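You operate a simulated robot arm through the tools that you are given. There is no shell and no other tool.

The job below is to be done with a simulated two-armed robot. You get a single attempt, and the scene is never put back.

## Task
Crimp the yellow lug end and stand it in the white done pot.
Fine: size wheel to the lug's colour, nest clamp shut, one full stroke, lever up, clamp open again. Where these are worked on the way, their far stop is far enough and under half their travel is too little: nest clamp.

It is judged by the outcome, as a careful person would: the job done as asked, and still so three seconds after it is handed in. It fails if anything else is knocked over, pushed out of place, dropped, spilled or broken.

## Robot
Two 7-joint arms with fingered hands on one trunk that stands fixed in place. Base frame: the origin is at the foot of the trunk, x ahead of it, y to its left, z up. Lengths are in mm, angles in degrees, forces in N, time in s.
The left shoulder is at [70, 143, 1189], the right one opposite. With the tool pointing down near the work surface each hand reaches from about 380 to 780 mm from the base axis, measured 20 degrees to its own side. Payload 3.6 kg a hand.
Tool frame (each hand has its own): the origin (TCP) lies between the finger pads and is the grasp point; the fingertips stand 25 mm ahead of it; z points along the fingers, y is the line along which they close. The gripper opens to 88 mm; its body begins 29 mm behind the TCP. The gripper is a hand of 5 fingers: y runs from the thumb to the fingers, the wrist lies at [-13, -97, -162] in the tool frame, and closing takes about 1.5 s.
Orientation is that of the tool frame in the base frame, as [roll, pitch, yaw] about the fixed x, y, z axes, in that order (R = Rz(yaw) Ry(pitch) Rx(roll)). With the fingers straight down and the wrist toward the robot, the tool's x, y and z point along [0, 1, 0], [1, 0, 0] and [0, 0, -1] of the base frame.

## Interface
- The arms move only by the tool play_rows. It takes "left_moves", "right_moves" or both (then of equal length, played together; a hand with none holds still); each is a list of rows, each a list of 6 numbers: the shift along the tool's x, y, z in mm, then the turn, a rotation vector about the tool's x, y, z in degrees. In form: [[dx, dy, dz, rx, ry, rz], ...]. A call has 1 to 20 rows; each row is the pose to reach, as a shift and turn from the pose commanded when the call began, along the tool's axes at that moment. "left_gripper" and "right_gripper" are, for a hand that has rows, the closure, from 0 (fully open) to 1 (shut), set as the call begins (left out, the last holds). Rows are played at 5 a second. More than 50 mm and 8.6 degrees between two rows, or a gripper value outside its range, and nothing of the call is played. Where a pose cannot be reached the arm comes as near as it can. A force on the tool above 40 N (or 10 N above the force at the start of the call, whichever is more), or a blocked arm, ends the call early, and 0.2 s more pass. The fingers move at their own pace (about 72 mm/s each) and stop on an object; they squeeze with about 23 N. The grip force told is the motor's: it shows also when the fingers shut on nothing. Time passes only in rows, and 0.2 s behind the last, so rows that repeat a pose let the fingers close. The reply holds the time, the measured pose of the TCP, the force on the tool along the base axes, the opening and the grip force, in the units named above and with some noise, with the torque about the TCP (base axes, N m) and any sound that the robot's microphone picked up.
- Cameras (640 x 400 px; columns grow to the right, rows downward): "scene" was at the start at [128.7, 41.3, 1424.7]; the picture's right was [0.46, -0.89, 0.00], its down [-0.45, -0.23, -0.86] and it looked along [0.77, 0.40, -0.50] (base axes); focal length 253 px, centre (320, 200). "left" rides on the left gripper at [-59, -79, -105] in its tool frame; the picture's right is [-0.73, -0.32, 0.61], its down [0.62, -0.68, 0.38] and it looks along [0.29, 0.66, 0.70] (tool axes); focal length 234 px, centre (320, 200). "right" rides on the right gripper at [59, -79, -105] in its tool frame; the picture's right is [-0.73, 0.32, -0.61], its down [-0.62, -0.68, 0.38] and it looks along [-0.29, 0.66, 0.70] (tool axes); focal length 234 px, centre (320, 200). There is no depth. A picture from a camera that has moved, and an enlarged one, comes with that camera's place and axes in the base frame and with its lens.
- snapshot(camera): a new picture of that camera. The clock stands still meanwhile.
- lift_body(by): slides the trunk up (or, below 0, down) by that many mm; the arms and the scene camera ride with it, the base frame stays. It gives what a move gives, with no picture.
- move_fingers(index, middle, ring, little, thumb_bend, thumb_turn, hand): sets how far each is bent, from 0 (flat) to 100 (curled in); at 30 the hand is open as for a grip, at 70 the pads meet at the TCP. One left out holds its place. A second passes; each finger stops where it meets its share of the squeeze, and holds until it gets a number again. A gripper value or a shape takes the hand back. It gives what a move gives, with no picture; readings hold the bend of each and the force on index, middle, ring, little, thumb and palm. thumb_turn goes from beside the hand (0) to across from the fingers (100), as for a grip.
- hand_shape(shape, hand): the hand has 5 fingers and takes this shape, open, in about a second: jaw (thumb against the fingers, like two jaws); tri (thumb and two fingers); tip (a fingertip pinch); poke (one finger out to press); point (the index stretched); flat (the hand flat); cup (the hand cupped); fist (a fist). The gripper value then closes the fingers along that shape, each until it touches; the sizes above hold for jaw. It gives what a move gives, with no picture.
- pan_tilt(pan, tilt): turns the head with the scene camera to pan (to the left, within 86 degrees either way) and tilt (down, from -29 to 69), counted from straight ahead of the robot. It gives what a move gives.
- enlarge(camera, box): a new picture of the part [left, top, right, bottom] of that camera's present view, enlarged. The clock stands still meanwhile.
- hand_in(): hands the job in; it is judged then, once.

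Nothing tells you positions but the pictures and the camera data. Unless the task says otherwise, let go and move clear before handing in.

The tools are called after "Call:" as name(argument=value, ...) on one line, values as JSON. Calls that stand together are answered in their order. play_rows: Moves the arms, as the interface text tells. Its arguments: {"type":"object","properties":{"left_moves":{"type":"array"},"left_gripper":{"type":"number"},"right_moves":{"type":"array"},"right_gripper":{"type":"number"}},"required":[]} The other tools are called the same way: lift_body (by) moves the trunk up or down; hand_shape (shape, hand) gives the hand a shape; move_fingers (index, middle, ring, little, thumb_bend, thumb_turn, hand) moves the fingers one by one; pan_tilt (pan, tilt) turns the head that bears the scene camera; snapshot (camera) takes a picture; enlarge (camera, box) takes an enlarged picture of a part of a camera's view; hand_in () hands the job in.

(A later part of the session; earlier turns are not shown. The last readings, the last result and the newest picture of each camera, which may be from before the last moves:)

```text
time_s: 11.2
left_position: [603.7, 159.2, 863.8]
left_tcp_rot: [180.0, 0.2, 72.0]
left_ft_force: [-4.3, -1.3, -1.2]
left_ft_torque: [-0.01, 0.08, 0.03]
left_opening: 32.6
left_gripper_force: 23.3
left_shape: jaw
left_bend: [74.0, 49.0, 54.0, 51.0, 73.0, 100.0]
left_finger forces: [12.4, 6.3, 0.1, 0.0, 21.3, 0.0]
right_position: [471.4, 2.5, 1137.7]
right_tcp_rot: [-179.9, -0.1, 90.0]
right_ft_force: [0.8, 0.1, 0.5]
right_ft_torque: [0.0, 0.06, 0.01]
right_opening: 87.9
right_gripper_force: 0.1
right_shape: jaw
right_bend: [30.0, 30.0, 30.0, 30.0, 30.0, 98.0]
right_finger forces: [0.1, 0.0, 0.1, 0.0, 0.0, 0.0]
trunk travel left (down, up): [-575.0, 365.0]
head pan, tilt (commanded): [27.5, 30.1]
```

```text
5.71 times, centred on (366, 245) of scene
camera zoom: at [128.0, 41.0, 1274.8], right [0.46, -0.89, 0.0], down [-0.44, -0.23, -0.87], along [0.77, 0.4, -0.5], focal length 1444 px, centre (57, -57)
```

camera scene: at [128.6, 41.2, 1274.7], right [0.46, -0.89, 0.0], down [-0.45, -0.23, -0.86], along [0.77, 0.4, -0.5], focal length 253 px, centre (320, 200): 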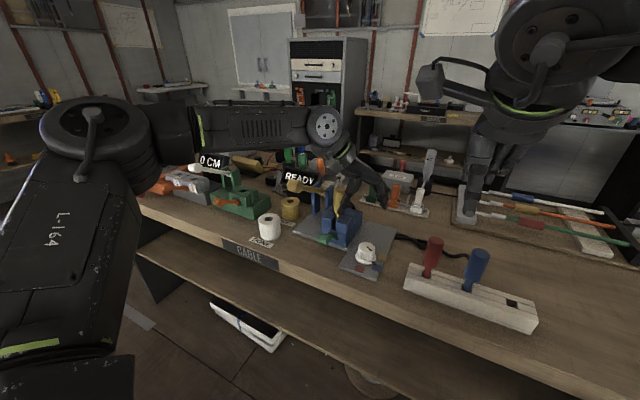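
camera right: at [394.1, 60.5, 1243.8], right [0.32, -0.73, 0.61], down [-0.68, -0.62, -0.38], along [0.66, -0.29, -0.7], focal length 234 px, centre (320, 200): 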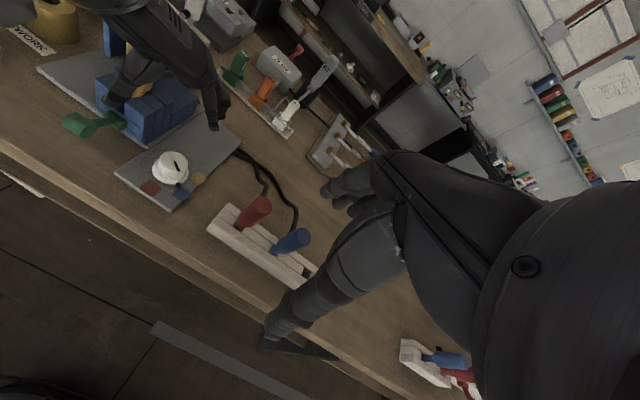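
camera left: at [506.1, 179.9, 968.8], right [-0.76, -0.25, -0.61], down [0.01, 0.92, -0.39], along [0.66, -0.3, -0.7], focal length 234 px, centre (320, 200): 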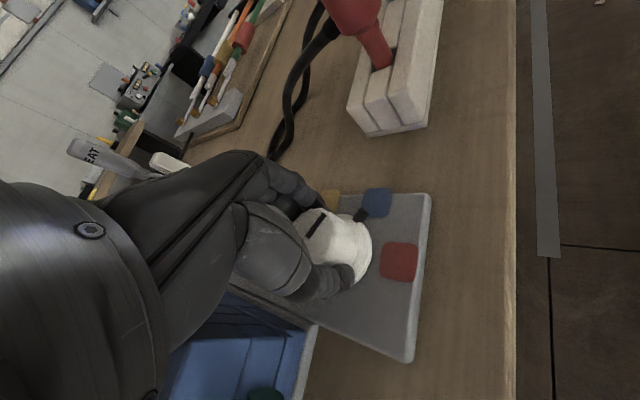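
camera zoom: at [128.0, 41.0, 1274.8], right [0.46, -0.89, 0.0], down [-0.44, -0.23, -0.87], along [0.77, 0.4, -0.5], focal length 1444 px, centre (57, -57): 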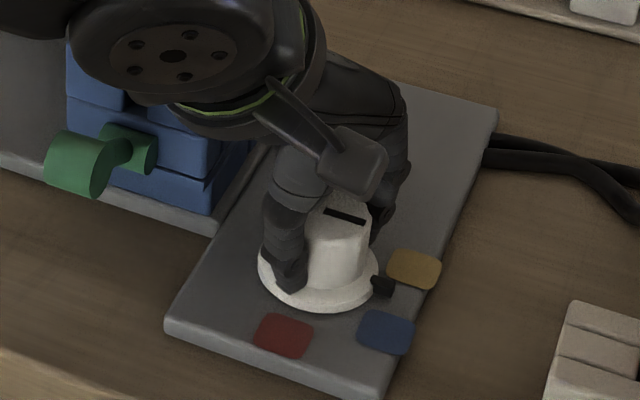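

The pointer turns with the hand and is now between blue and yellow. I'll turn the remaining 30°.

Call:
play_rows(left_moves=[[0, 0, 0, 0, 0, -6], [0, 0, 0, 0, 0, -12], [0, 0, 0, 0, 0, -18], [0, 0, 0, 0, 0, -24], [0, 0, 0, 0, 0, -30]])

Call:
enlarge(camera="right", box=[90, 90, 250, 190])

Call:
enlarge(camera="scene", box=[310, 210, 422, 280])

```text
time_s: 12.3
left_position: [603.4, 159.2, 863.7]
left_tcp_rot: [-180.0, 0.0, 102.1]
left_ft_force: [2.8, -6.9, -3.2]
left_ft_torque: [-0.13, -0.1, -0.12]
left_opening: 32.2
left_gripper_force: 22.8
left_shape: jaw
left_bend: [74.0, 49.0, 54.0, 51.0, 74.0, 100.0]
left_finger forces: [14.5, 6.7, 0.0, 0.1, 19.4, 0.1]
right_position: [473.7, 1.8, 1136.6]
right_tcp_rot: [-179.9, -0.2, 90.0]
right_ft_force: [0.6, -0.9, 0.0]
right_ft_torque: [0.0, 0.02, 0.0]
right_opening: 87.6
right_gripper_force: 0.1
right_shape: jaw
right_bend: [30.0, 30.0, 30.0, 30.0, 30.0, 98.0]
right_finger forces: [0.0, 0.0, 0.1, 0.0, 0.0, 0.0]
trunk travel left (down, up): [-575.0, 365.0]
head pan, tilt (commanded): [27.5, 30.1]
```

```text
4.00 times, centred on (170, 140) of right
camera zoom: at [395.7, 58.4, 1243.3], right [0.32, -0.73, 0.61], down [-0.68, -0.62, -0.38], along [0.66, -0.29, -0.7], focal length 937 px, centre (920, 440)
```

zoom: 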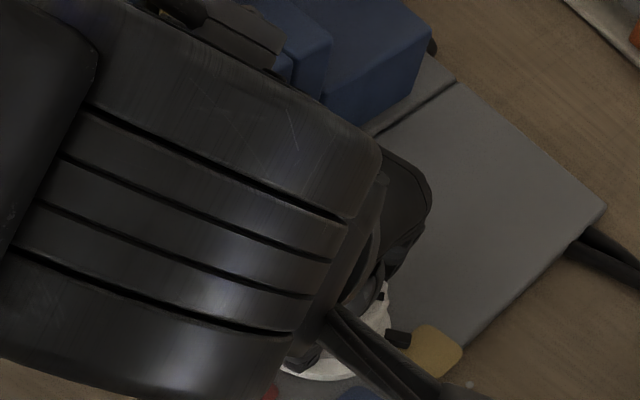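

```text
5.71 times, centred on (366, 245) of scene
camera zoom: at [130.2, 39.2, 1274.6], right [0.46, -0.89, 0.0], down [-0.45, -0.23, -0.86], along [0.77, 0.4, -0.5], focal length 1444 px, centre (57, -57)
```

zoom: 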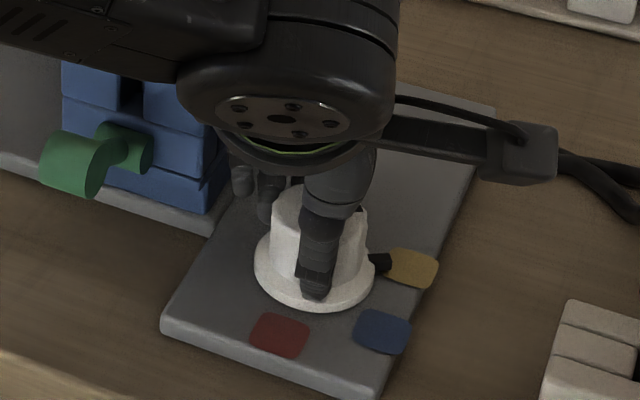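

The pointer now sits at yellow (about −59° from the centre, as wanted). I'll ease the fingers open part-way and rise straight up.

Call:
play_rows(left_moves=[[0, 0, 0, 0, 0, 0], [0, 0, 0, 0, 0, 0], [0, 0, 0, 0, 0, 0], [0, 0, 0, 0, 0, 0]], left_gripper=0.3)

Call:
enlarge(camera="scene", box=[310, 210, 422, 280])

Call:
snapshot(camera="left")

```text
time_s: 13.3
left_position: [601.1, 161.6, 865.1]
left_tcp_rot: [-180.0, 0.1, 102.0]
left_ft_force: [-0.5, 0.0, 0.3]
left_ft_torque: [0.0, 0.0, 0.0]
left_opening: 61.3
left_gripper_force: 0.0
left_shape: jaw
left_bend: [28.0, 37.0, 34.0, 35.0, 58.0, 99.0]
left_finger forces: [0.0, 0.0, 0.0, 0.0, 0.0, 0.0]
right_position: [472.6, 4.4, 1137.7]
right_tcp_rot: [179.9, 0.0, 89.9]
right_ft_force: [0.3, 0.1, -0.2]
right_ft_torque: [0.01, 0.0, 0.02]
right_opening: 88.0
right_gripper_force: 0.0
right_shape: jaw
right_bend: [30.0, 30.0, 30.0, 30.0, 30.0, 98.0]
right_finger forces: [0.0, 0.1, 0.1, 0.0, 0.0, 0.1]
trunk travel left (down, up): [-575.0, 365.0]
head pan, tilt (commanded): [27.5, 30.1]
```

```text
5.71 times, centred on (366, 245) of scene
camera zoom: at [128.7, 41.5, 1274.7], right [0.46, -0.89, 0.0], down [-0.45, -0.23, -0.86], along [0.77, 0.4, -0.5], focal length 1444 px, centre (57, -57)
```

zoom: 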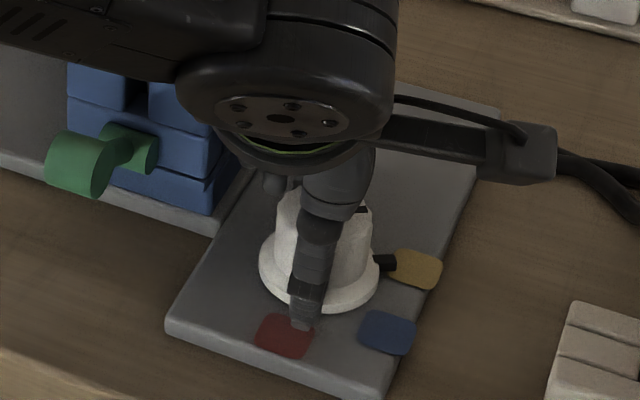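

```text
taken
camera left: at [536.6, 88.6, 969.6], right [-0.16, -0.78, -0.61], down [-0.8, 0.47, -0.38], along [0.58, 0.42, -0.7], focal length 234 px, centre (320, 200)
```

left: 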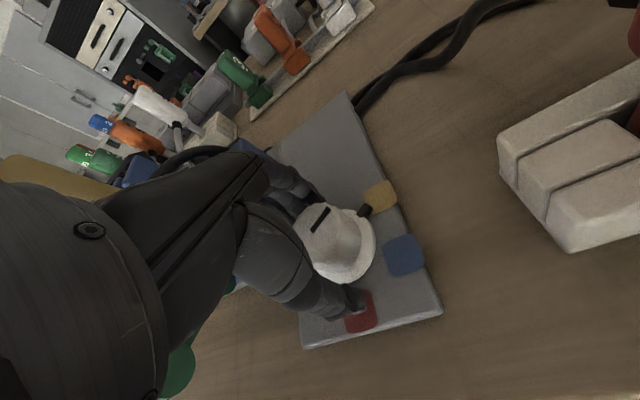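

The wheel stays at yellow. I'll lift clear and look at the clamp.

Call:
play_rows(left_moves=[[0, 0, -40, 0, 0, 0], [0, 0, -80, 0, 0, 0], [0, 0, -120, 0, 0, 0], [0, 0, -160, 0, 0, 0], [0, 0, -200, 0, 0, 0]])

Call:
snapshot(camera="scene")

Call:
enlarge(camera="scene", box=[300, 195, 380, 245])

Call:
snapshot(camera="left")

Call:
enlarge(camera="right", box=[40, 60, 200, 160])

```text
time_s: 14.6
left_position: [604.2, 158.7, 1067.5]
left_tcp_rot: [180.0, 0.1, 102.0]
left_ft_force: [1.2, 0.1, 0.4]
left_ft_torque: [0.01, -0.05, -0.04]
left_opening: 61.4
left_gripper_force: 0.1
left_shape: jaw
left_bend: [27.0, 37.0, 34.0, 35.0, 58.0, 99.0]
left_finger forces: [0.1, 0.0, 0.0, 0.0, 0.1, 0.0]
right_position: [473.2, 3.2, 1138.2]
right_tcp_rot: [180.0, 0.0, 89.9]
right_ft_force: [0.3, -0.3, -0.9]
right_ft_torque: [0.01, 0.01, -0.02]
right_opening: 88.0
right_gripper_force: 0.0
right_shape: jaw
right_bend: [30.0, 30.0, 30.0, 30.0, 30.0, 98.0]
right_finger forces: [0.0, 0.0, 0.0, 0.0, 0.1, 0.0]
trunk travel left (down, up): [-575.0, 365.0]
head pan, tilt (commanded): [27.5, 30.1]
```

```text
taken
camera scene: at [129.0, 41.2, 1274.6], right [0.46, -0.89, 0.0], down [-0.45, -0.23, -0.86], along [0.77, 0.4, -0.5], focal length 253 px, centre (320, 200)
```

scene: 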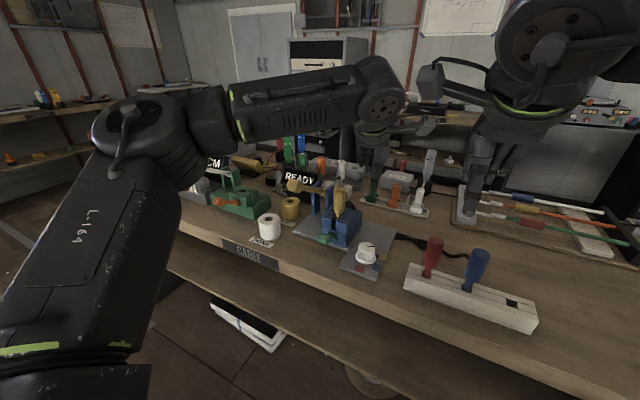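

```text
8.00 times, centred on (340, 220) of scene
camera zoom: at [129.0, 41.2, 1274.6], right [0.46, -0.89, 0.0], down [-0.45, -0.23, -0.86], along [0.77, 0.4, -0.5], focal length 2022 px, centre (160, 40)
```

zoom: 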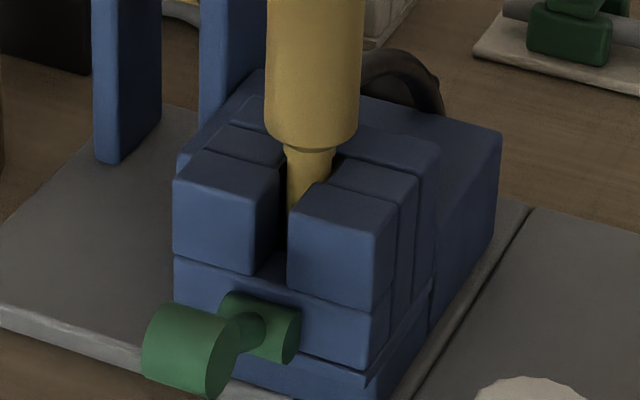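

```text
taken
camera left: at [539.8, 85.6, 1171.1], right [-0.16, -0.78, -0.61], down [-0.8, 0.47, -0.38], along [0.58, 0.42, -0.7], focal length 234 px, centre (320, 200)
```

left: 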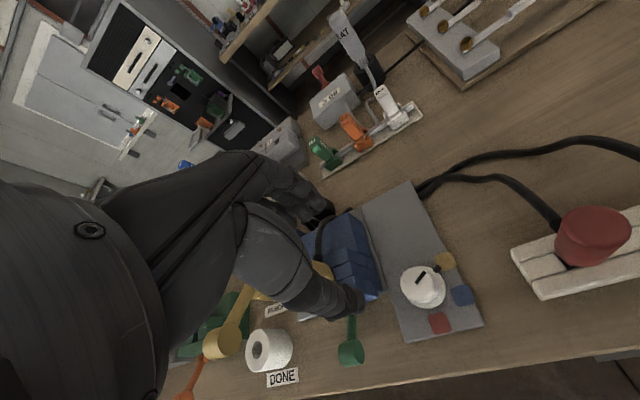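

```text
4.00 times, centred on (120, 110) of right
camera zoom: at [394.5, 60.5, 1243.6], right [0.32, -0.73, 0.61], down [-0.68, -0.62, -0.38], along [0.66, -0.29, -0.7], focal length 937 px, centre (1120, 560)
```

zoom: 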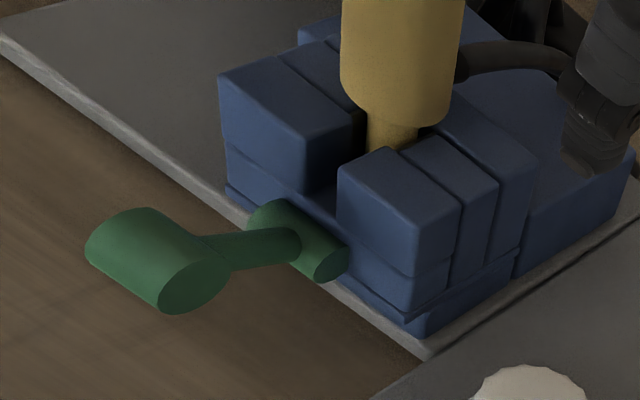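

The clamp grip centre is at about (552, 252, 895), with its hub at (602.5, 252, 868). It's a short lever raised about 28°, a 30 mm bar lying along y. I plan to pinch the bar by its ends with the hand turned so the fingers close along y, so next I'll turn the hand above it.

Call:
play_rows(left_moves=[[8, -2, -10, 0, 0, 8], [16, -5, -20, 0, 0, 16], [24, -7, -20, 0, 0, 24], [32, -10, -20, 0, 0, 32], [40, -12, -20, 0, 0, 40], [48, -14, -20, 0, 0, 48], [55, -17, -20, 0, 0, 56], [63, -19, -20, 0, 0, 64], [71, -22, -20, 0, 0, 72], [79, -24, -20, 0, 0, 80], [87, -27, -20, 0, 0, 88], [95, -29, -20, 0, 0, 96], [102, -31.5, -20, 0, 0, 102]], left_gripper=0)

Call:
snapshot(camera="scene")

Call:
snapshot(camera="left")

Call:
snapshot(camera="right")

```text
time_s: 17.4
left_position: [534.5, 239.6, 1064.5]
left_tcp_rot: [179.9, -0.3, 0.2]
left_ft_force: [0.4, 0.8, -0.5]
left_ft_torque: [-0.01, 0.02, -0.03]
left_opening: 87.7
left_gripper_force: 0.1
left_shape: jaw
left_bend: [30.0, 30.0, 30.0, 30.0, 30.0, 98.0]
left_finger forces: [0.1, 0.1, 0.0, 0.0, 0.0, 0.0]
left hand out of reach, approached as far as the arm can: row 12, 13
right_position: [473.2, 5.5, 1137.8]
right_tcp_rot: [179.9, 0.0, 89.9]
right_ft_force: [0.0, 0.3, -0.4]
right_ft_torque: [-0.01, -0.01, 0.03]
right_opening: 87.6
right_gripper_force: 0.1
right_shape: jaw
right_bend: [30.0, 30.0, 30.0, 30.0, 30.0, 98.0]
right_finger forces: [0.0, 0.0, 0.1, 0.0, 0.0, 0.0]
trunk travel left (down, up): [-575.0, 365.0]
head pan, tilt (commanded): [27.5, 30.1]
```

```text
taken
camera scene: at [129.0, 42.5, 1274.6], right [0.46, -0.89, 0.0], down [-0.45, -0.23, -0.86], along [0.77, 0.4, -0.5], focal length 253 px, centre (320, 200)
```

scene: 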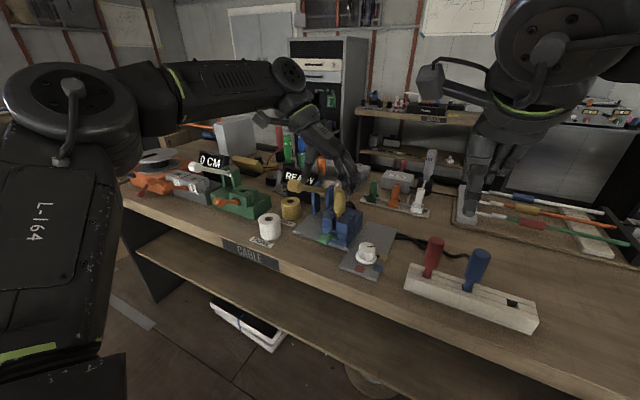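

```text
taken
camera left: at [473.7, 319.7, 1167.5], right [-0.72, 0.32, -0.61], down [0.62, 0.68, -0.38], along [0.3, -0.66, -0.69], focal length 234 px, centre (320, 200)
```

left: 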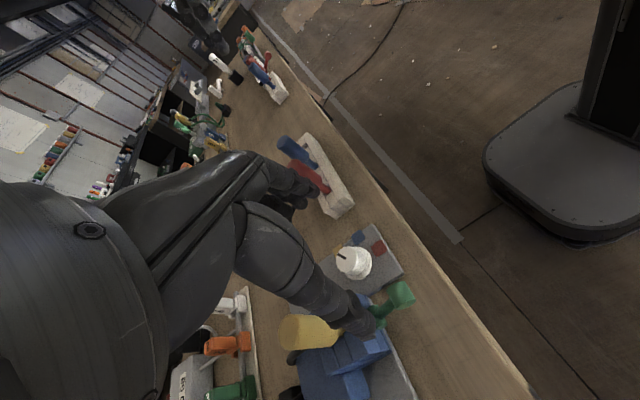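

```text
taken
camera right: at [394.5, 61.8, 1243.5], right [0.32, -0.72, 0.61], down [-0.68, -0.62, -0.38], along [0.66, -0.29, -0.7], focal length 234 px, centre (320, 200)
```

right: 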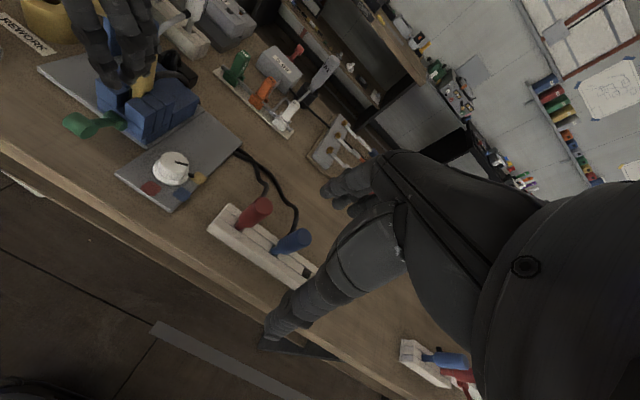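

The wheel still reads yellow and the lug stands untouched. Straight-down with this yaw is at the reach limit, so I'll lean the hand back 30° toward the robot, which brings the wrist nearer, and go to a pre-grasp point above and in front of the clamp bar.

Call:
play_rows(left_moves=[[-6, -2, 15, 0, 6, 0], [-12, -5, 33, 0, 12, 0], [-18, -8, 52, 0, 18, 0], [-23, -10, 72, 0, 24, 0], [-26.5, -12.4, 93, 0, 30, 0]])

Call:
enlarge(camera="scene", box=[240, 130, 400, 250])

Call:
snapshot(camera="left")

Call:
enlarge(camera="right", box=[0, 0, 240, 180])

```text
time_s: 18.6
left_position: [507.0, 251.0, 971.9]
left_tcp_rot: [179.8, -30.1, 0.0]
left_ft_force: [-0.4, 0.1, -0.5]
left_ft_torque: [0.05, -0.04, -0.02]
left_opening: 87.6
left_gripper_force: 0.1
left_shape: jaw
left_bend: [30.0, 30.0, 30.0, 30.0, 30.0, 98.0]
left_finger forces: [0.0, 0.1, 0.0, 0.1, 0.1, 0.0]
right_position: [473.4, 3.6, 1138.2]
right_tcp_rot: [-179.9, 0.0, 89.9]
right_ft_force: [0.0, 0.1, -0.4]
right_ft_torque: [0.03, 0.05, 0.01]
right_opening: 87.9
right_gripper_force: 0.1
right_shape: jaw
right_bend: [30.0, 30.0, 30.0, 30.0, 30.0, 98.0]
right_finger forces: [0.0, 0.1, 0.0, 0.0, 0.0, 0.0]
trunk travel left (down, up): [-575.0, 365.0]
head pan, tilt (commanded): [27.5, 30.1]
```

```text
3.33 times, centred on (320, 190) of scene
camera zoom: at [128.5, 41.9, 1274.7], right [0.46, -0.89, 0.0], down [-0.45, -0.23, -0.86], along [0.77, 0.4, -0.5], focal length 842 px, centre (320, 233)
```

zoom: 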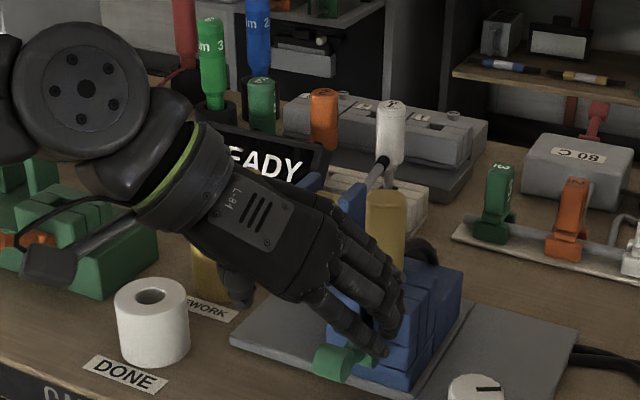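

```text
taken
camera left: at [403.8, 330.4, 1031.5], right [-0.32, 0.32, -0.89], down [0.73, 0.68, -0.02], along [0.6, -0.66, -0.45], focal length 234 px, centre (320, 200)
```

left: 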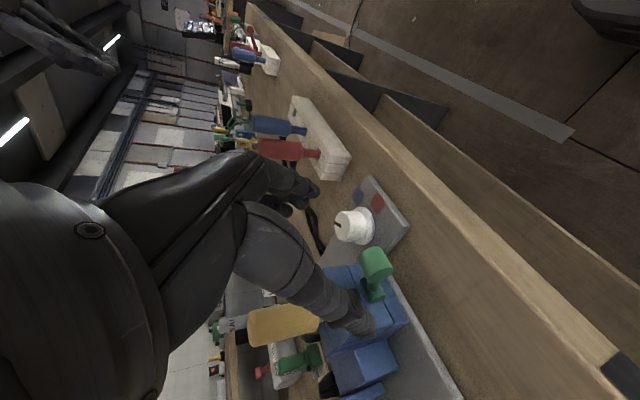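

```text
2.22 times, centred on (120, 90) of right
camera zoom: at [394.0, 61.2, 1243.8], right [0.32, -0.73, 0.61], down [-0.68, -0.62, -0.38], along [0.66, -0.29, -0.7], focal length 520 px, centre (764, 444)
```

zoom: 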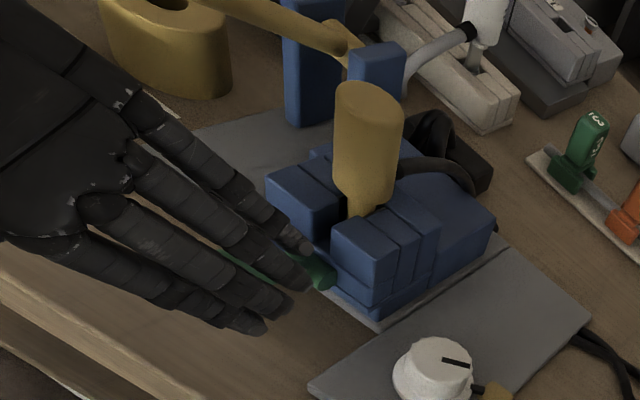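

The lean works. I'll advance 60 mm along the fingers toward the clamp bar and check.

Call:
play_rows(left_moves=[[0, -1, 20, 0, 0, 0], [0, -1, 40, 0, 0, 0], [0, -1, 60, 0, 0, 0]])

Call:
enlarge(camera="scene", box=[270, 170, 382, 240])

Call:
enlarge(camera="left", box=[240, 160, 432, 340])

Call:
enlarge(camera="right", box=[20, 60, 180, 160])

```text
time_s: 19.4
left_position: [538.2, 251.5, 917.5]
left_tcp_rot: [179.9, -30.0, 0.0]
left_ft_force: [0.5, -0.1, -0.8]
left_ft_torque: [-0.03, 0.0, 0.0]
left_opening: 87.8
left_gripper_force: 0.0
left_shape: jaw
left_bend: [30.0, 30.0, 30.0, 30.0, 30.0, 98.0]
left_finger forces: [0.0, 0.1, 0.0, 0.1, 0.1, 0.0]
right_position: [474.3, 4.5, 1136.1]
right_tcp_rot: [-180.0, 0.0, 89.9]
right_ft_force: [0.5, 0.3, 0.4]
right_ft_torque: [0.02, 0.03, 0.01]
right_opening: 87.5
right_gripper_force: 0.0
right_shape: jaw
right_bend: [30.0, 30.0, 30.0, 30.0, 30.0, 98.0]
right_finger forces: [0.0, 0.0, 0.1, 0.0, 0.0, 0.0]
trunk travel left (down, up): [-575.0, 365.0]
head pan, tilt (commanded): [27.5, 30.1]
```

```text
5.71 times, centred on (326, 205) of scene
camera zoom: at [129.4, 41.4, 1274.6], right [0.46, -0.89, 0.0], down [-0.45, -0.23, -0.86], along [0.77, 0.4, -0.5], focal length 1444 px, centre (286, 171)
```

zoom: 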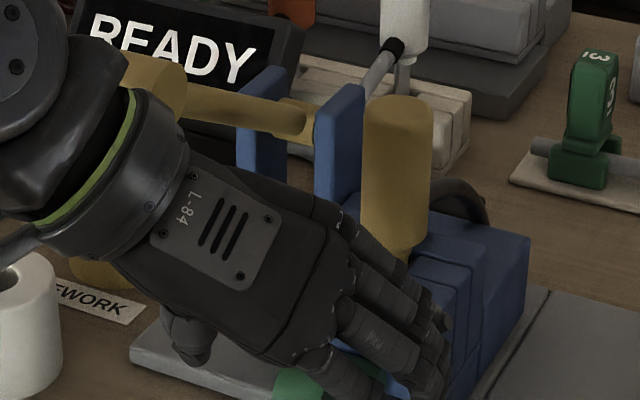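

```text
2.22 times, centred on (336, 250) of left
camera zoom: at [435.4, 331.7, 978.2], right [-0.33, 0.32, -0.89], down [0.73, 0.68, -0.02], along [0.6, -0.66, -0.46], focal length 520 px, centre (284, 89)
```

zoom: 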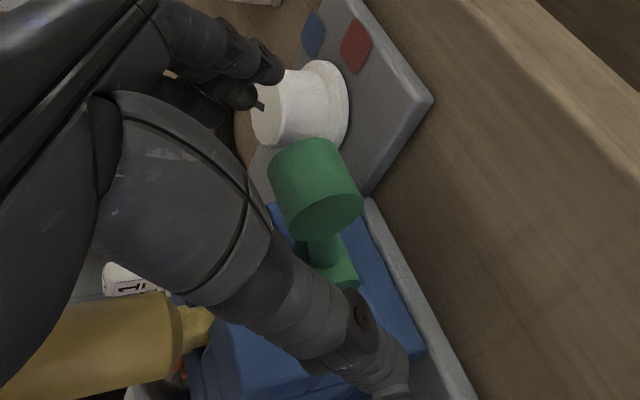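

```text
4.00 times, centred on (100, 110) of right
camera zoom: at [394.8, 60.7, 1243.5], right [0.32, -0.73, 0.61], down [-0.68, -0.62, -0.38], along [0.66, -0.29, -0.7], focal length 937 px, centre (1200, 560)
```

zoom: 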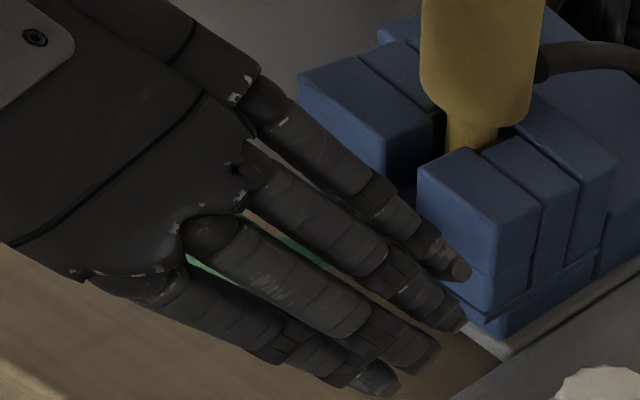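

The green bar lies centred between thumb and fingers. I'll advance 18 mm more and close on its ends.

Call:
play_rows(left_moves=[[0, 0, 9, 0, 0, 0], [0, 0, 18, 0, 0, 0]])

Call:
play_rows(left_moves=[[0, 0, 0, 0, 0, 0], [0, 0, 0, 0, 0, 0], [0, 0, 0, 0, 0, 0], [0, 0, 0, 0, 0, 0], [0, 0, 0, 0, 0, 0], [0, 0, 0, 0, 0, 0], [0, 0, 0, 0, 0, 0], [0, 0, 0, 0, 0, 0]], left_gripper=1)

Call:
enlarge(camera="left", box=[240, 160, 432, 340])

Call:
enlarge(camera="right", box=[20, 60, 180, 160])

Call:
enlarge(camera="scene", box=[270, 170, 382, 240])

```text
time_s: 19.9
left_position: [547.0, 252.2, 902.4]
left_tcp_rot: [180.0, -29.9, 0.1]
left_ft_force: [0.2, 0.5, 0.7]
left_ft_torque: [-0.01, 0.02, 0.01]
left_opening: 87.5
left_gripper_force: 0.0
left_shape: jaw
left_bend: [30.0, 30.0, 30.0, 30.0, 30.0, 98.0]
left_finger forces: [0.0, 0.0, 0.1, 0.0, 0.1, 0.0]
right_position: [472.7, 2.0, 1137.0]
right_tcp_rot: [180.0, 0.0, 90.0]
right_ft_force: [-0.6, 0.3, 0.6]
right_ft_torque: [0.0, -0.02, 0.02]
right_opening: 88.0
right_gripper_force: 0.1
right_shape: jaw
right_bend: [30.0, 30.0, 30.0, 30.0, 30.0, 98.0]
right_finger forces: [0.1, 0.0, 0.0, 0.1, 0.0, 0.0]
trunk travel left (down, up): [-575.0, 365.0]
head pan, tilt (commanded): [27.5, 30.1]
```

```text
time_s: 21.8
left_position: [548.7, 252.5, 902.8]
left_tcp_rot: [179.8, -29.9, 0.2]
left_ft_force: [4.3, 6.0, -7.4]
left_ft_torque: [0.01, 0.02, 0.03]
left_opening: 27.9
left_gripper_force: 22.9
left_shape: jaw
left_bend: [75.0, 58.0, 59.0, 57.0, 75.0, 100.0]
left_finger forces: [10.7, 4.7, 0.0, 0.1, 22.2, 0.0]
right_position: [473.5, 6.2, 1136.7]
right_tcp_rot: [-179.9, 0.1, 90.0]
right_ft_force: [0.0, 1.0, 0.9]
right_ft_torque: [0.02, -0.01, -0.02]
right_opening: 87.7
right_gripper_force: 0.1
right_shape: jaw
right_bend: [30.0, 30.0, 30.0, 30.0, 30.0, 98.0]
right_finger forces: [0.1, 0.0, 0.0, 0.0, 0.0, 0.0]
trunk travel left (down, up): [-575.0, 365.0]
head pan, tilt (commanded): [27.5, 30.1]
```

```text
2.22 times, centred on (336, 250) of left
camera zoom: at [444.4, 332.7, 961.6], right [-0.33, 0.32, -0.89], down [0.73, 0.68, -0.02], along [0.6, -0.66, -0.46], focal length 520 px, centre (284, 89)
```

zoom: 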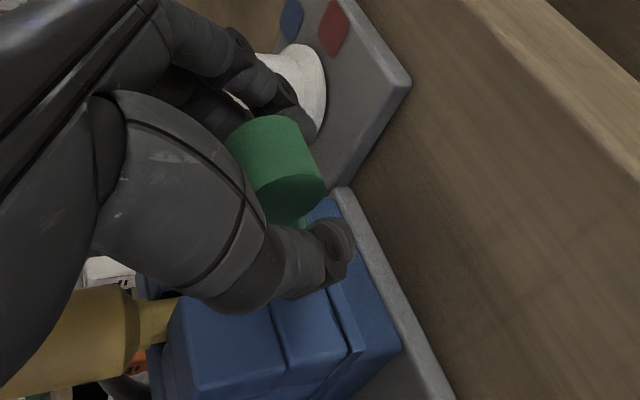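

```text
4.00 times, centred on (100, 110) of right
camera zoom: at [396.0, 62.5, 1242.9], right [0.32, -0.72, 0.61], down [-0.68, -0.62, -0.38], along [0.66, -0.29, -0.7], focal length 937 px, centre (1200, 560)
```

zoom: 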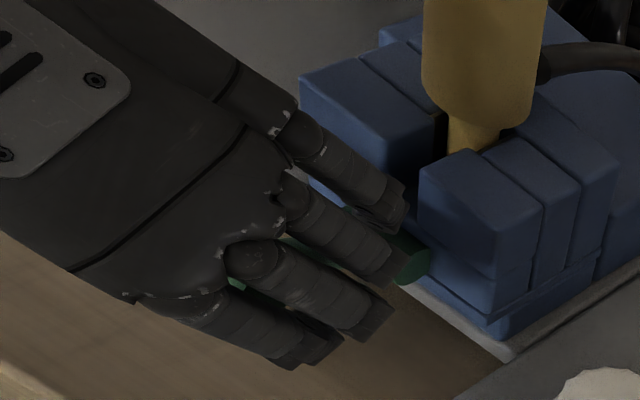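

```text
5.71 times, centred on (326, 205) of scene
camera zoom: at [130.6, 43.2, 1274.4], right [0.46, -0.89, 0.0], down [-0.45, -0.23, -0.86], along [0.77, 0.4, -0.5], focal length 1444 px, centre (286, 171)
```

zoom: 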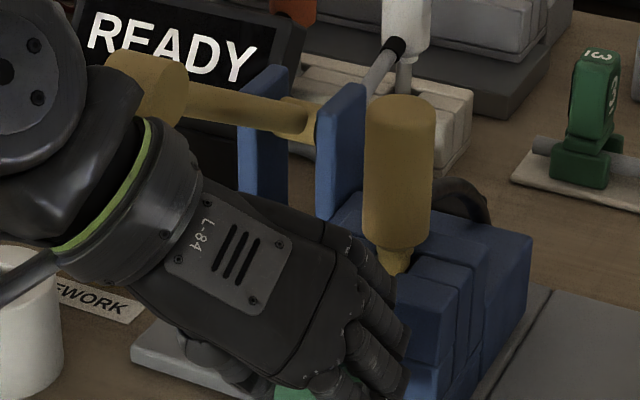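

The bar is held between the middle finger and thumb. I'll test a short downward arc about the hub to see whether that's its working direction.

Call:
play_rows(left_moves=[[-3.2, 0, 2.3, 0, 0, 0], [-6.4, 0, 4.7, 0, 0, 0], [-10, 0, 8.2, 0, 0, 0], [-13.5, 0, 11.7, 0, 0, 0]])

Call:
enlarge(camera="left", box=[240, 160, 432, 340])

Call:
enlarge(camera="scene", box=[270, 190, 382, 260])

Call:
enlarge(camera="right", box=[20, 60, 180, 160])

```text
time_s: 22.8
left_position: [542.3, 253.1, 884.7]
left_tcp_rot: [179.8, -30.0, 0.3]
left_ft_force: [10.0, 9.0, 0.6]
left_ft_torque: [0.07, -0.16, 0.21]
left_opening: 27.6
left_gripper_force: 22.9
left_shape: jaw
left_bend: [75.0, 59.0, 59.0, 57.0, 75.0, 100.0]
left_finger forces: [9.9, 5.7, 0.1, 0.0, 20.8, 0.0]
right_position: [474.5, 5.4, 1138.5]
right_tcp_rot: [-179.9, 0.1, 90.1]
right_ft_force: [0.4, 0.4, 0.7]
right_ft_torque: [-0.02, -0.01, 0.04]
right_opening: 87.8
right_gripper_force: 0.1
right_shape: jaw
right_bend: [30.0, 30.0, 30.0, 30.0, 30.0, 98.0]
right_finger forces: [0.2, 0.1, 0.0, 0.0, 0.0, 0.0]
trunk travel left (down, up): [-575.0, 365.0]
head pan, tilt (commanded): [27.5, 30.1]
```

```text
2.22 times, centred on (336, 250) of left
camera zoom: at [438.7, 332.6, 945.2], right [-0.33, 0.32, -0.89], down [0.73, 0.68, -0.02], along [0.6, -0.66, -0.46], focal length 520 px, centre (284, 89)
```

zoom: 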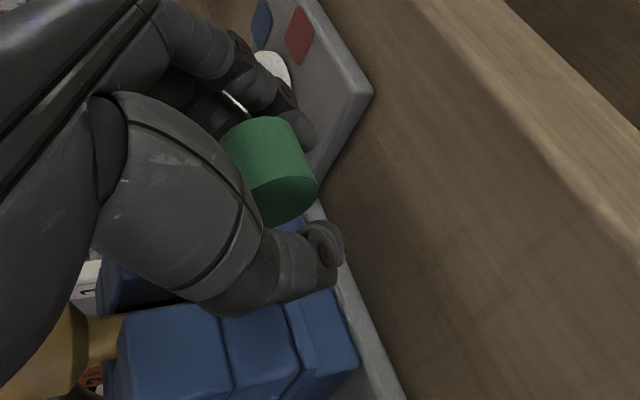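

```text
5.71 times, centred on (326, 225) of scene
camera zoom: at [130.8, 43.2, 1274.4], right [0.46, -0.89, 0.0], down [-0.45, -0.23, -0.86], along [0.77, 0.4, -0.5], focal length 1444 px, centre (286, 57)
```

zoom: 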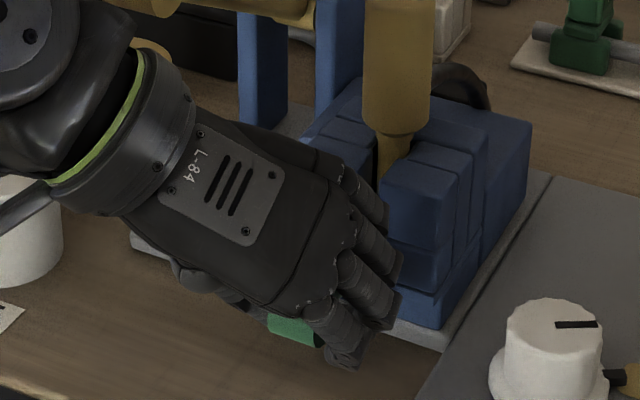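

```text
4.00 times, centred on (100, 110) of right
camera zoom: at [396.2, 62.4, 1243.0], right [0.32, -0.72, 0.61], down [-0.68, -0.62, -0.38], along [0.66, -0.29, -0.7], focal length 937 px, centre (1200, 560)
```

zoom: 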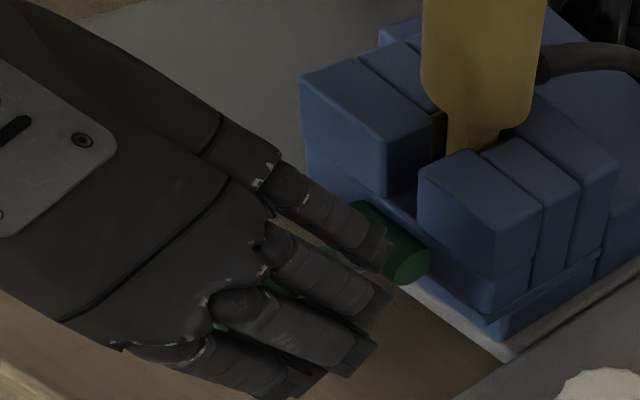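

The clamp lever follows the hand downward without much force. I'll continue the arc to about −10° below level.

Call:
play_rows(left_moves=[[-2.5, 0, 4.3, 0, 0, 0], [-4.9, 0, 8.6, 0, 0, 0], [-6.6, 0, 13.3, 0, 0, 0], [-8.2, 0, 18.1, 0, 0, 0]])

Call:
enlarge(camera="left", box=[240, 160, 432, 340])

Call:
enlarge(camera="scene", box=[270, 190, 382, 260])

Call:
enlarge(camera="right", box=[20, 60, 180, 160])

```text
time_s: 23.8
left_position: [542.3, 252.6, 865.5]
left_tcp_rot: [179.8, -30.0, 0.1]
left_ft_force: [4.5, 8.6, 2.1]
left_ft_torque: [0.05, -0.08, 0.07]
left_opening: 27.0
left_gripper_force: 23.2
left_shape: jaw
left_bend: [75.0, 74.0, 59.0, 57.0, 76.0, 100.0]
left_finger forces: [9.3, 3.2, 0.1, 0.0, 19.2, 0.0]
right_position: [472.4, 4.3, 1137.3]
right_tcp_rot: [179.9, 0.1, 89.9]
right_ft_force: [0.3, -0.2, 0.8]
right_ft_torque: [0.0, 0.0, 0.02]
right_opening: 87.7
right_gripper_force: 0.1
right_shape: jaw
right_bend: [30.0, 30.0, 30.0, 30.0, 30.0, 98.0]
right_finger forces: [0.0, 0.0, 0.1, 0.1, 0.0, 0.0]
trunk travel left (down, up): [-575.0, 365.0]
head pan, tilt (commanded): [27.5, 30.1]
```

```text
2.22 times, centred on (336, 250) of left
camera zoom: at [439.1, 332.2, 925.9], right [-0.33, 0.32, -0.89], down [0.73, 0.68, -0.02], along [0.6, -0.66, -0.46], focal length 520 px, centre (284, 89)
```

zoom: 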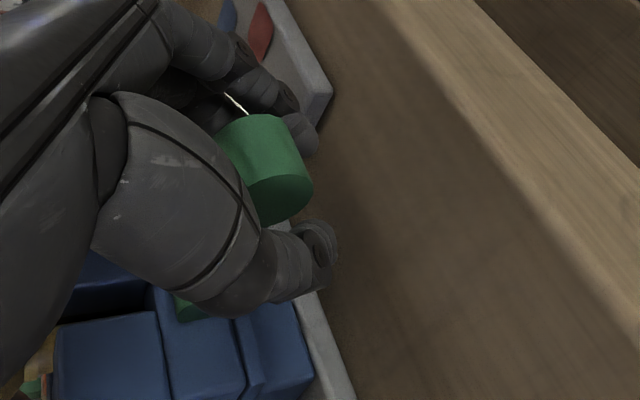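

```text
5.71 times, centred on (326, 225) of scene
camera zoom: at [129.3, 43.0, 1274.6], right [0.46, -0.89, 0.0], down [-0.45, -0.23, -0.86], along [0.77, 0.4, -0.5], focal length 1444 px, centre (286, 57)
```

zoom: 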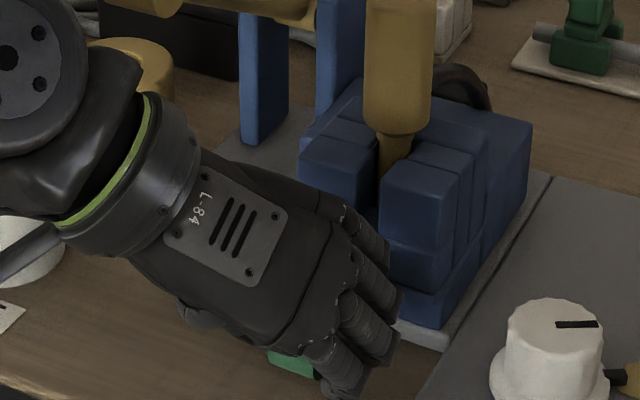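

```text
4.00 times, centred on (100, 110) of right
camera zoom: at [394.8, 62.3, 1243.4], right [0.32, -0.72, 0.61], down [-0.68, -0.62, -0.38], along [0.66, -0.29, -0.7], focal length 937 px, centre (1200, 560)
```

zoom: 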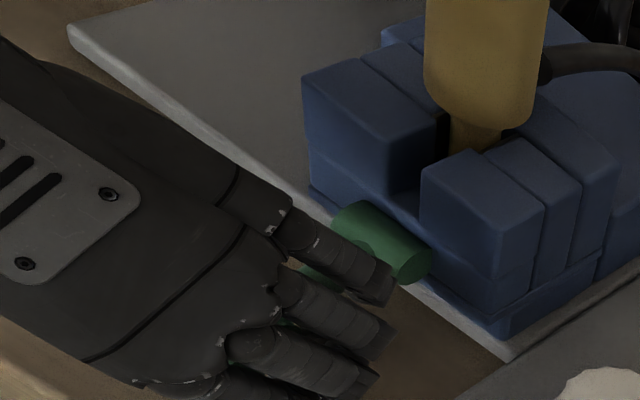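

The lever is now a little below level and still moving easily. I'll go further down in small steps, watching the force.

Call:
play_rows(left_moves=[[-1.3, 0, 4.8, 0, 0, 0], [-2.6, 0, 9.6, 0, 0, 0]])

Call:
enlarge(camera="left", box=[240, 160, 432, 340])

Call:
enlarge(camera="scene", box=[270, 190, 382, 260])

Call:
enlarge(camera="right", box=[20, 60, 180, 160])

```text
time_s: 24.4
left_position: [544.0, 253.3, 856.4]
left_tcp_rot: [179.7, -30.0, 0.2]
left_ft_force: [3.5, 8.5, 2.9]
left_ft_torque: [0.04, -0.09, 0.05]
left_opening: 27.1
left_gripper_force: 23.6
left_shape: jaw
left_bend: [75.0, 74.0, 59.0, 57.0, 77.0, 100.0]
left_finger forces: [9.7, 2.4, 0.0, 0.1, 18.8, 0.1]
right_position: [472.3, 6.3, 1137.8]
right_tcp_rot: [-179.9, 0.1, 90.0]
right_ft_force: [-0.9, 0.6, -0.5]
right_ft_torque: [0.0, 0.03, 0.0]
right_opening: 87.5
right_gripper_force: 0.0
right_shape: jaw
right_bend: [30.0, 30.0, 30.0, 30.0, 30.0, 98.0]
right_finger forces: [0.1, 0.1, 0.0, 0.0, 0.1, 0.0]
trunk travel left (down, up): [-575.0, 365.0]
head pan, tilt (commanded): [27.5, 30.1]
```

```text
2.22 times, centred on (336, 250) of left
camera zoom: at [441.4, 332.3, 916.9], right [-0.33, 0.32, -0.89], down [0.73, 0.68, -0.02], along [0.6, -0.66, -0.46], focal length 520 px, centre (284, 89)
```

zoom: 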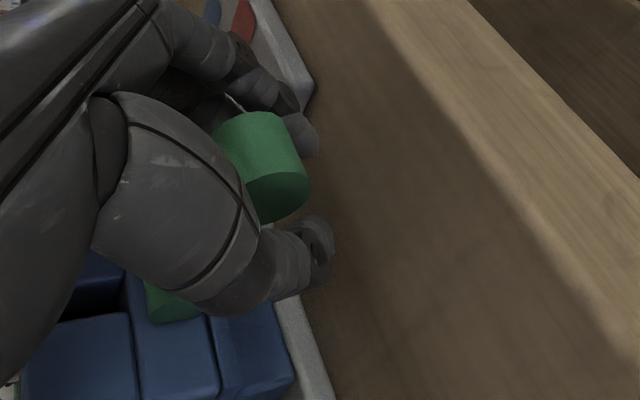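

```text
5.71 times, centred on (326, 225) of scene
camera zoom: at [129.1, 42.7, 1274.6], right [0.46, -0.89, 0.0], down [-0.45, -0.23, -0.86], along [0.77, 0.4, -0.5], focal length 1444 px, centre (286, 57)
```

zoom: 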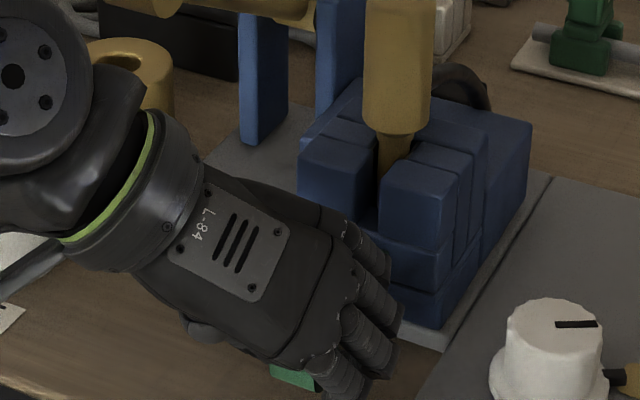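

```text
4.00 times, centred on (100, 110) of right
camera zoom: at [394.6, 62.0, 1243.5], right [0.32, -0.72, 0.61], down [-0.68, -0.62, -0.38], along [0.66, -0.29, -0.7], focal length 937 px, centre (1200, 560)
```

zoom: 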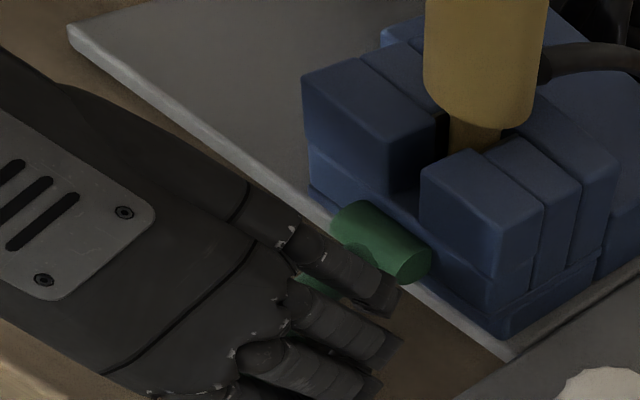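

Still following. I'll continue further down with force limits watching.

Call:
play_rows(left_moves=[[-0.5, 0, 5, 0, 0, 0], [-0.9, 0, 9.8, 0, 0, 0]])

Call:
enlarge(camera="left", box=[240, 160, 432, 340])

Call:
enlarge(camera="right", box=[20, 60, 180, 160])

```text
time_s: 24.9
left_position: [548.8, 253.8, 847.4]
left_tcp_rot: [179.9, -30.0, 0.1]
left_ft_force: [1.2, 9.4, 2.4]
left_ft_torque: [0.06, -0.08, 0.03]
left_opening: 26.9
left_gripper_force: 23.5
left_shape: jaw
left_bend: [75.0, 74.0, 59.0, 57.0, 78.0, 100.0]
left_finger forces: [10.6, 1.6, 0.1, 0.0, 19.0, 0.1]
right_position: [471.8, 5.3, 1138.2]
right_tcp_rot: [180.0, 0.2, 90.0]
right_ft_force: [0.3, -0.1, 0.4]
right_ft_torque: [-0.05, 0.01, 0.02]
right_opening: 87.7
right_gripper_force: 0.2
right_shape: jaw
right_bend: [30.0, 30.0, 30.0, 30.0, 30.0, 98.0]
right_finger forces: [0.1, 0.0, 0.1, 0.0, 0.1, 0.1]
trunk travel left (down, up): [-575.0, 365.0]
head pan, tilt (commanded): [27.5, 30.1]
```

```text
2.22 times, centred on (336, 250) of left
camera zoom: at [445.7, 332.4, 907.4], right [-0.33, 0.32, -0.89], down [0.73, 0.68, -0.02], along [0.6, -0.66, -0.46], focal length 520 px, centre (284, 89)
```

zoom: 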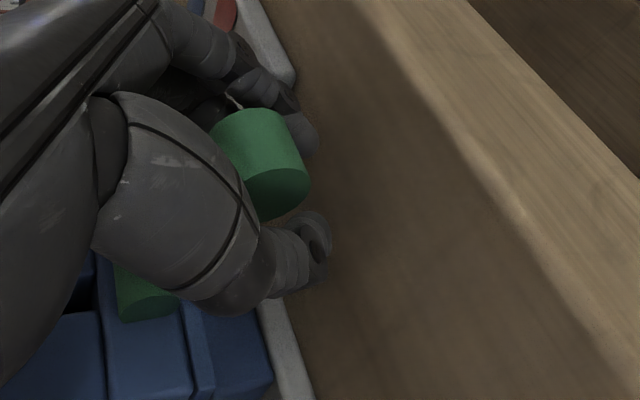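

```text
4.00 times, centred on (100, 110) of right
camera zoom: at [394.1, 62.3, 1243.6], right [0.32, -0.72, 0.61], down [-0.68, -0.62, -0.38], along [0.66, -0.29, -0.7], focal length 937 px, centre (1200, 560)
```

zoom: 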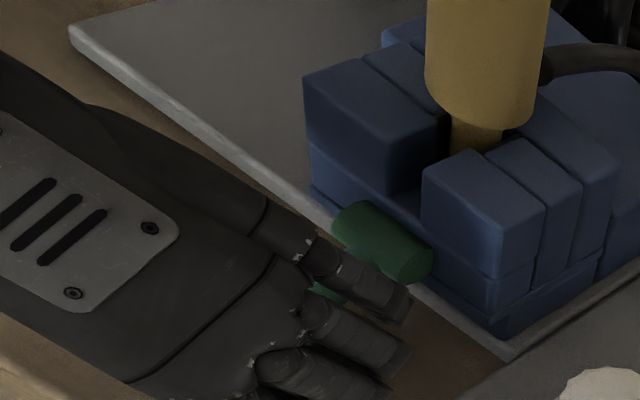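

Still moving with light force at about −29°. I'll take further small steps until the stop is felt.

Call:
play_rows(left_moves=[[0, 0, 3, 0, 0, 0], [0.3, 0, 6, 0, 0, 0], [0.6, 0, 9, 0, 0, 0]])

Call:
enlarge(camera="left", box=[240, 160, 432, 340])

Call:
enlarge(camera="right", box=[20, 60, 180, 160])

Call:
enlarge(camera="scene", box=[270, 190, 382, 260])

```text
time_s: 25.8
left_position: [550.6, 252.9, 843.6]
left_tcp_rot: [179.7, -30.3, 0.3]
left_ft_force: [-7.4, 9.7, 19.5]
left_ft_torque: [-0.2, -0.02, -0.12]
left_opening: 27.3
left_gripper_force: 22.6
left_shape: jaw
left_bend: [77.0, 74.0, 59.0, 57.0, 78.0, 100.0]
left_finger forces: [32.6, 0.5, 0.1, 0.0, 23.1, 0.0]
right_position: [468.2, 4.1, 1139.4]
right_tcp_rot: [179.7, 0.0, 90.1]
right_ft_force: [-0.3, 0.2, -0.4]
right_ft_torque: [0.02, 0.02, -0.02]
right_opening: 87.7
right_gripper_force: 0.1
right_shape: jaw
right_bend: [30.0, 30.0, 30.0, 30.0, 30.0, 98.0]
right_finger forces: [0.0, 0.0, 0.0, 0.0, 0.1, 0.1]
trunk travel left (down, up): [-575.0, 365.0]
head pan, tilt (commanded): [27.5, 30.1]
```

```text
2.22 times, centred on (336, 250) of left
camera zoom: at [448.1, 331.5, 903.4], right [-0.32, 0.32, -0.89], down [0.73, 0.68, -0.02], along [0.6, -0.66, -0.45], focal length 520 px, centre (284, 89)
```

zoom: 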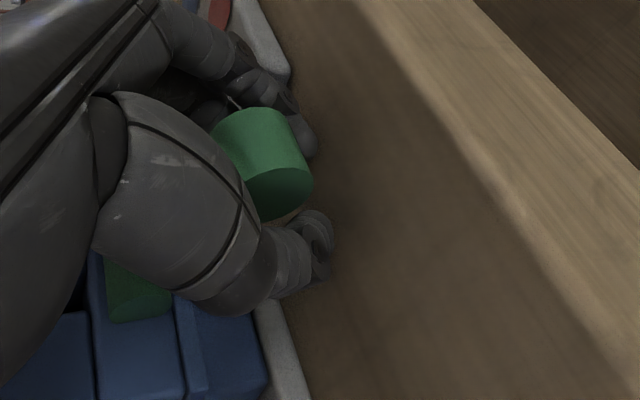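

```text
4.00 times, centred on (100, 110) of right
camera zoom: at [389.7, 61.5, 1245.5], right [0.32, -0.73, 0.61], down [-0.68, -0.62, -0.39], along [0.66, -0.29, -0.69], focal length 937 px, centre (1200, 560)
```

zoom: 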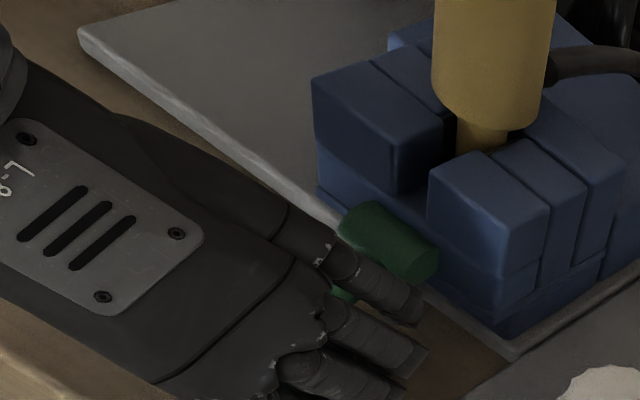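

```text
5.71 times, centred on (326, 225) of scene
camera zoom: at [124.1, 42.1, 1275.4], right [0.46, -0.89, 0.0], down [-0.44, -0.23, -0.87], along [0.77, 0.4, -0.5], focal length 1444 px, centre (286, 57)
```

zoom: 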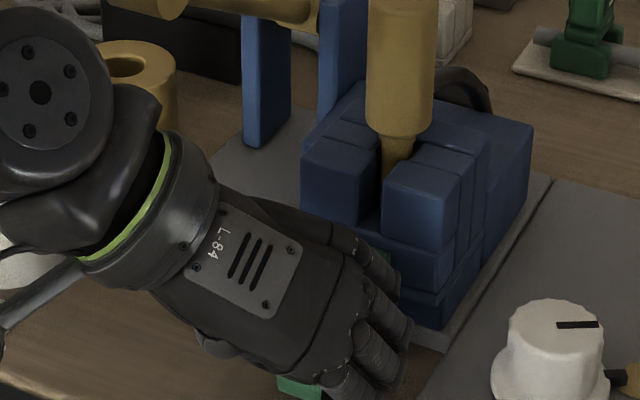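

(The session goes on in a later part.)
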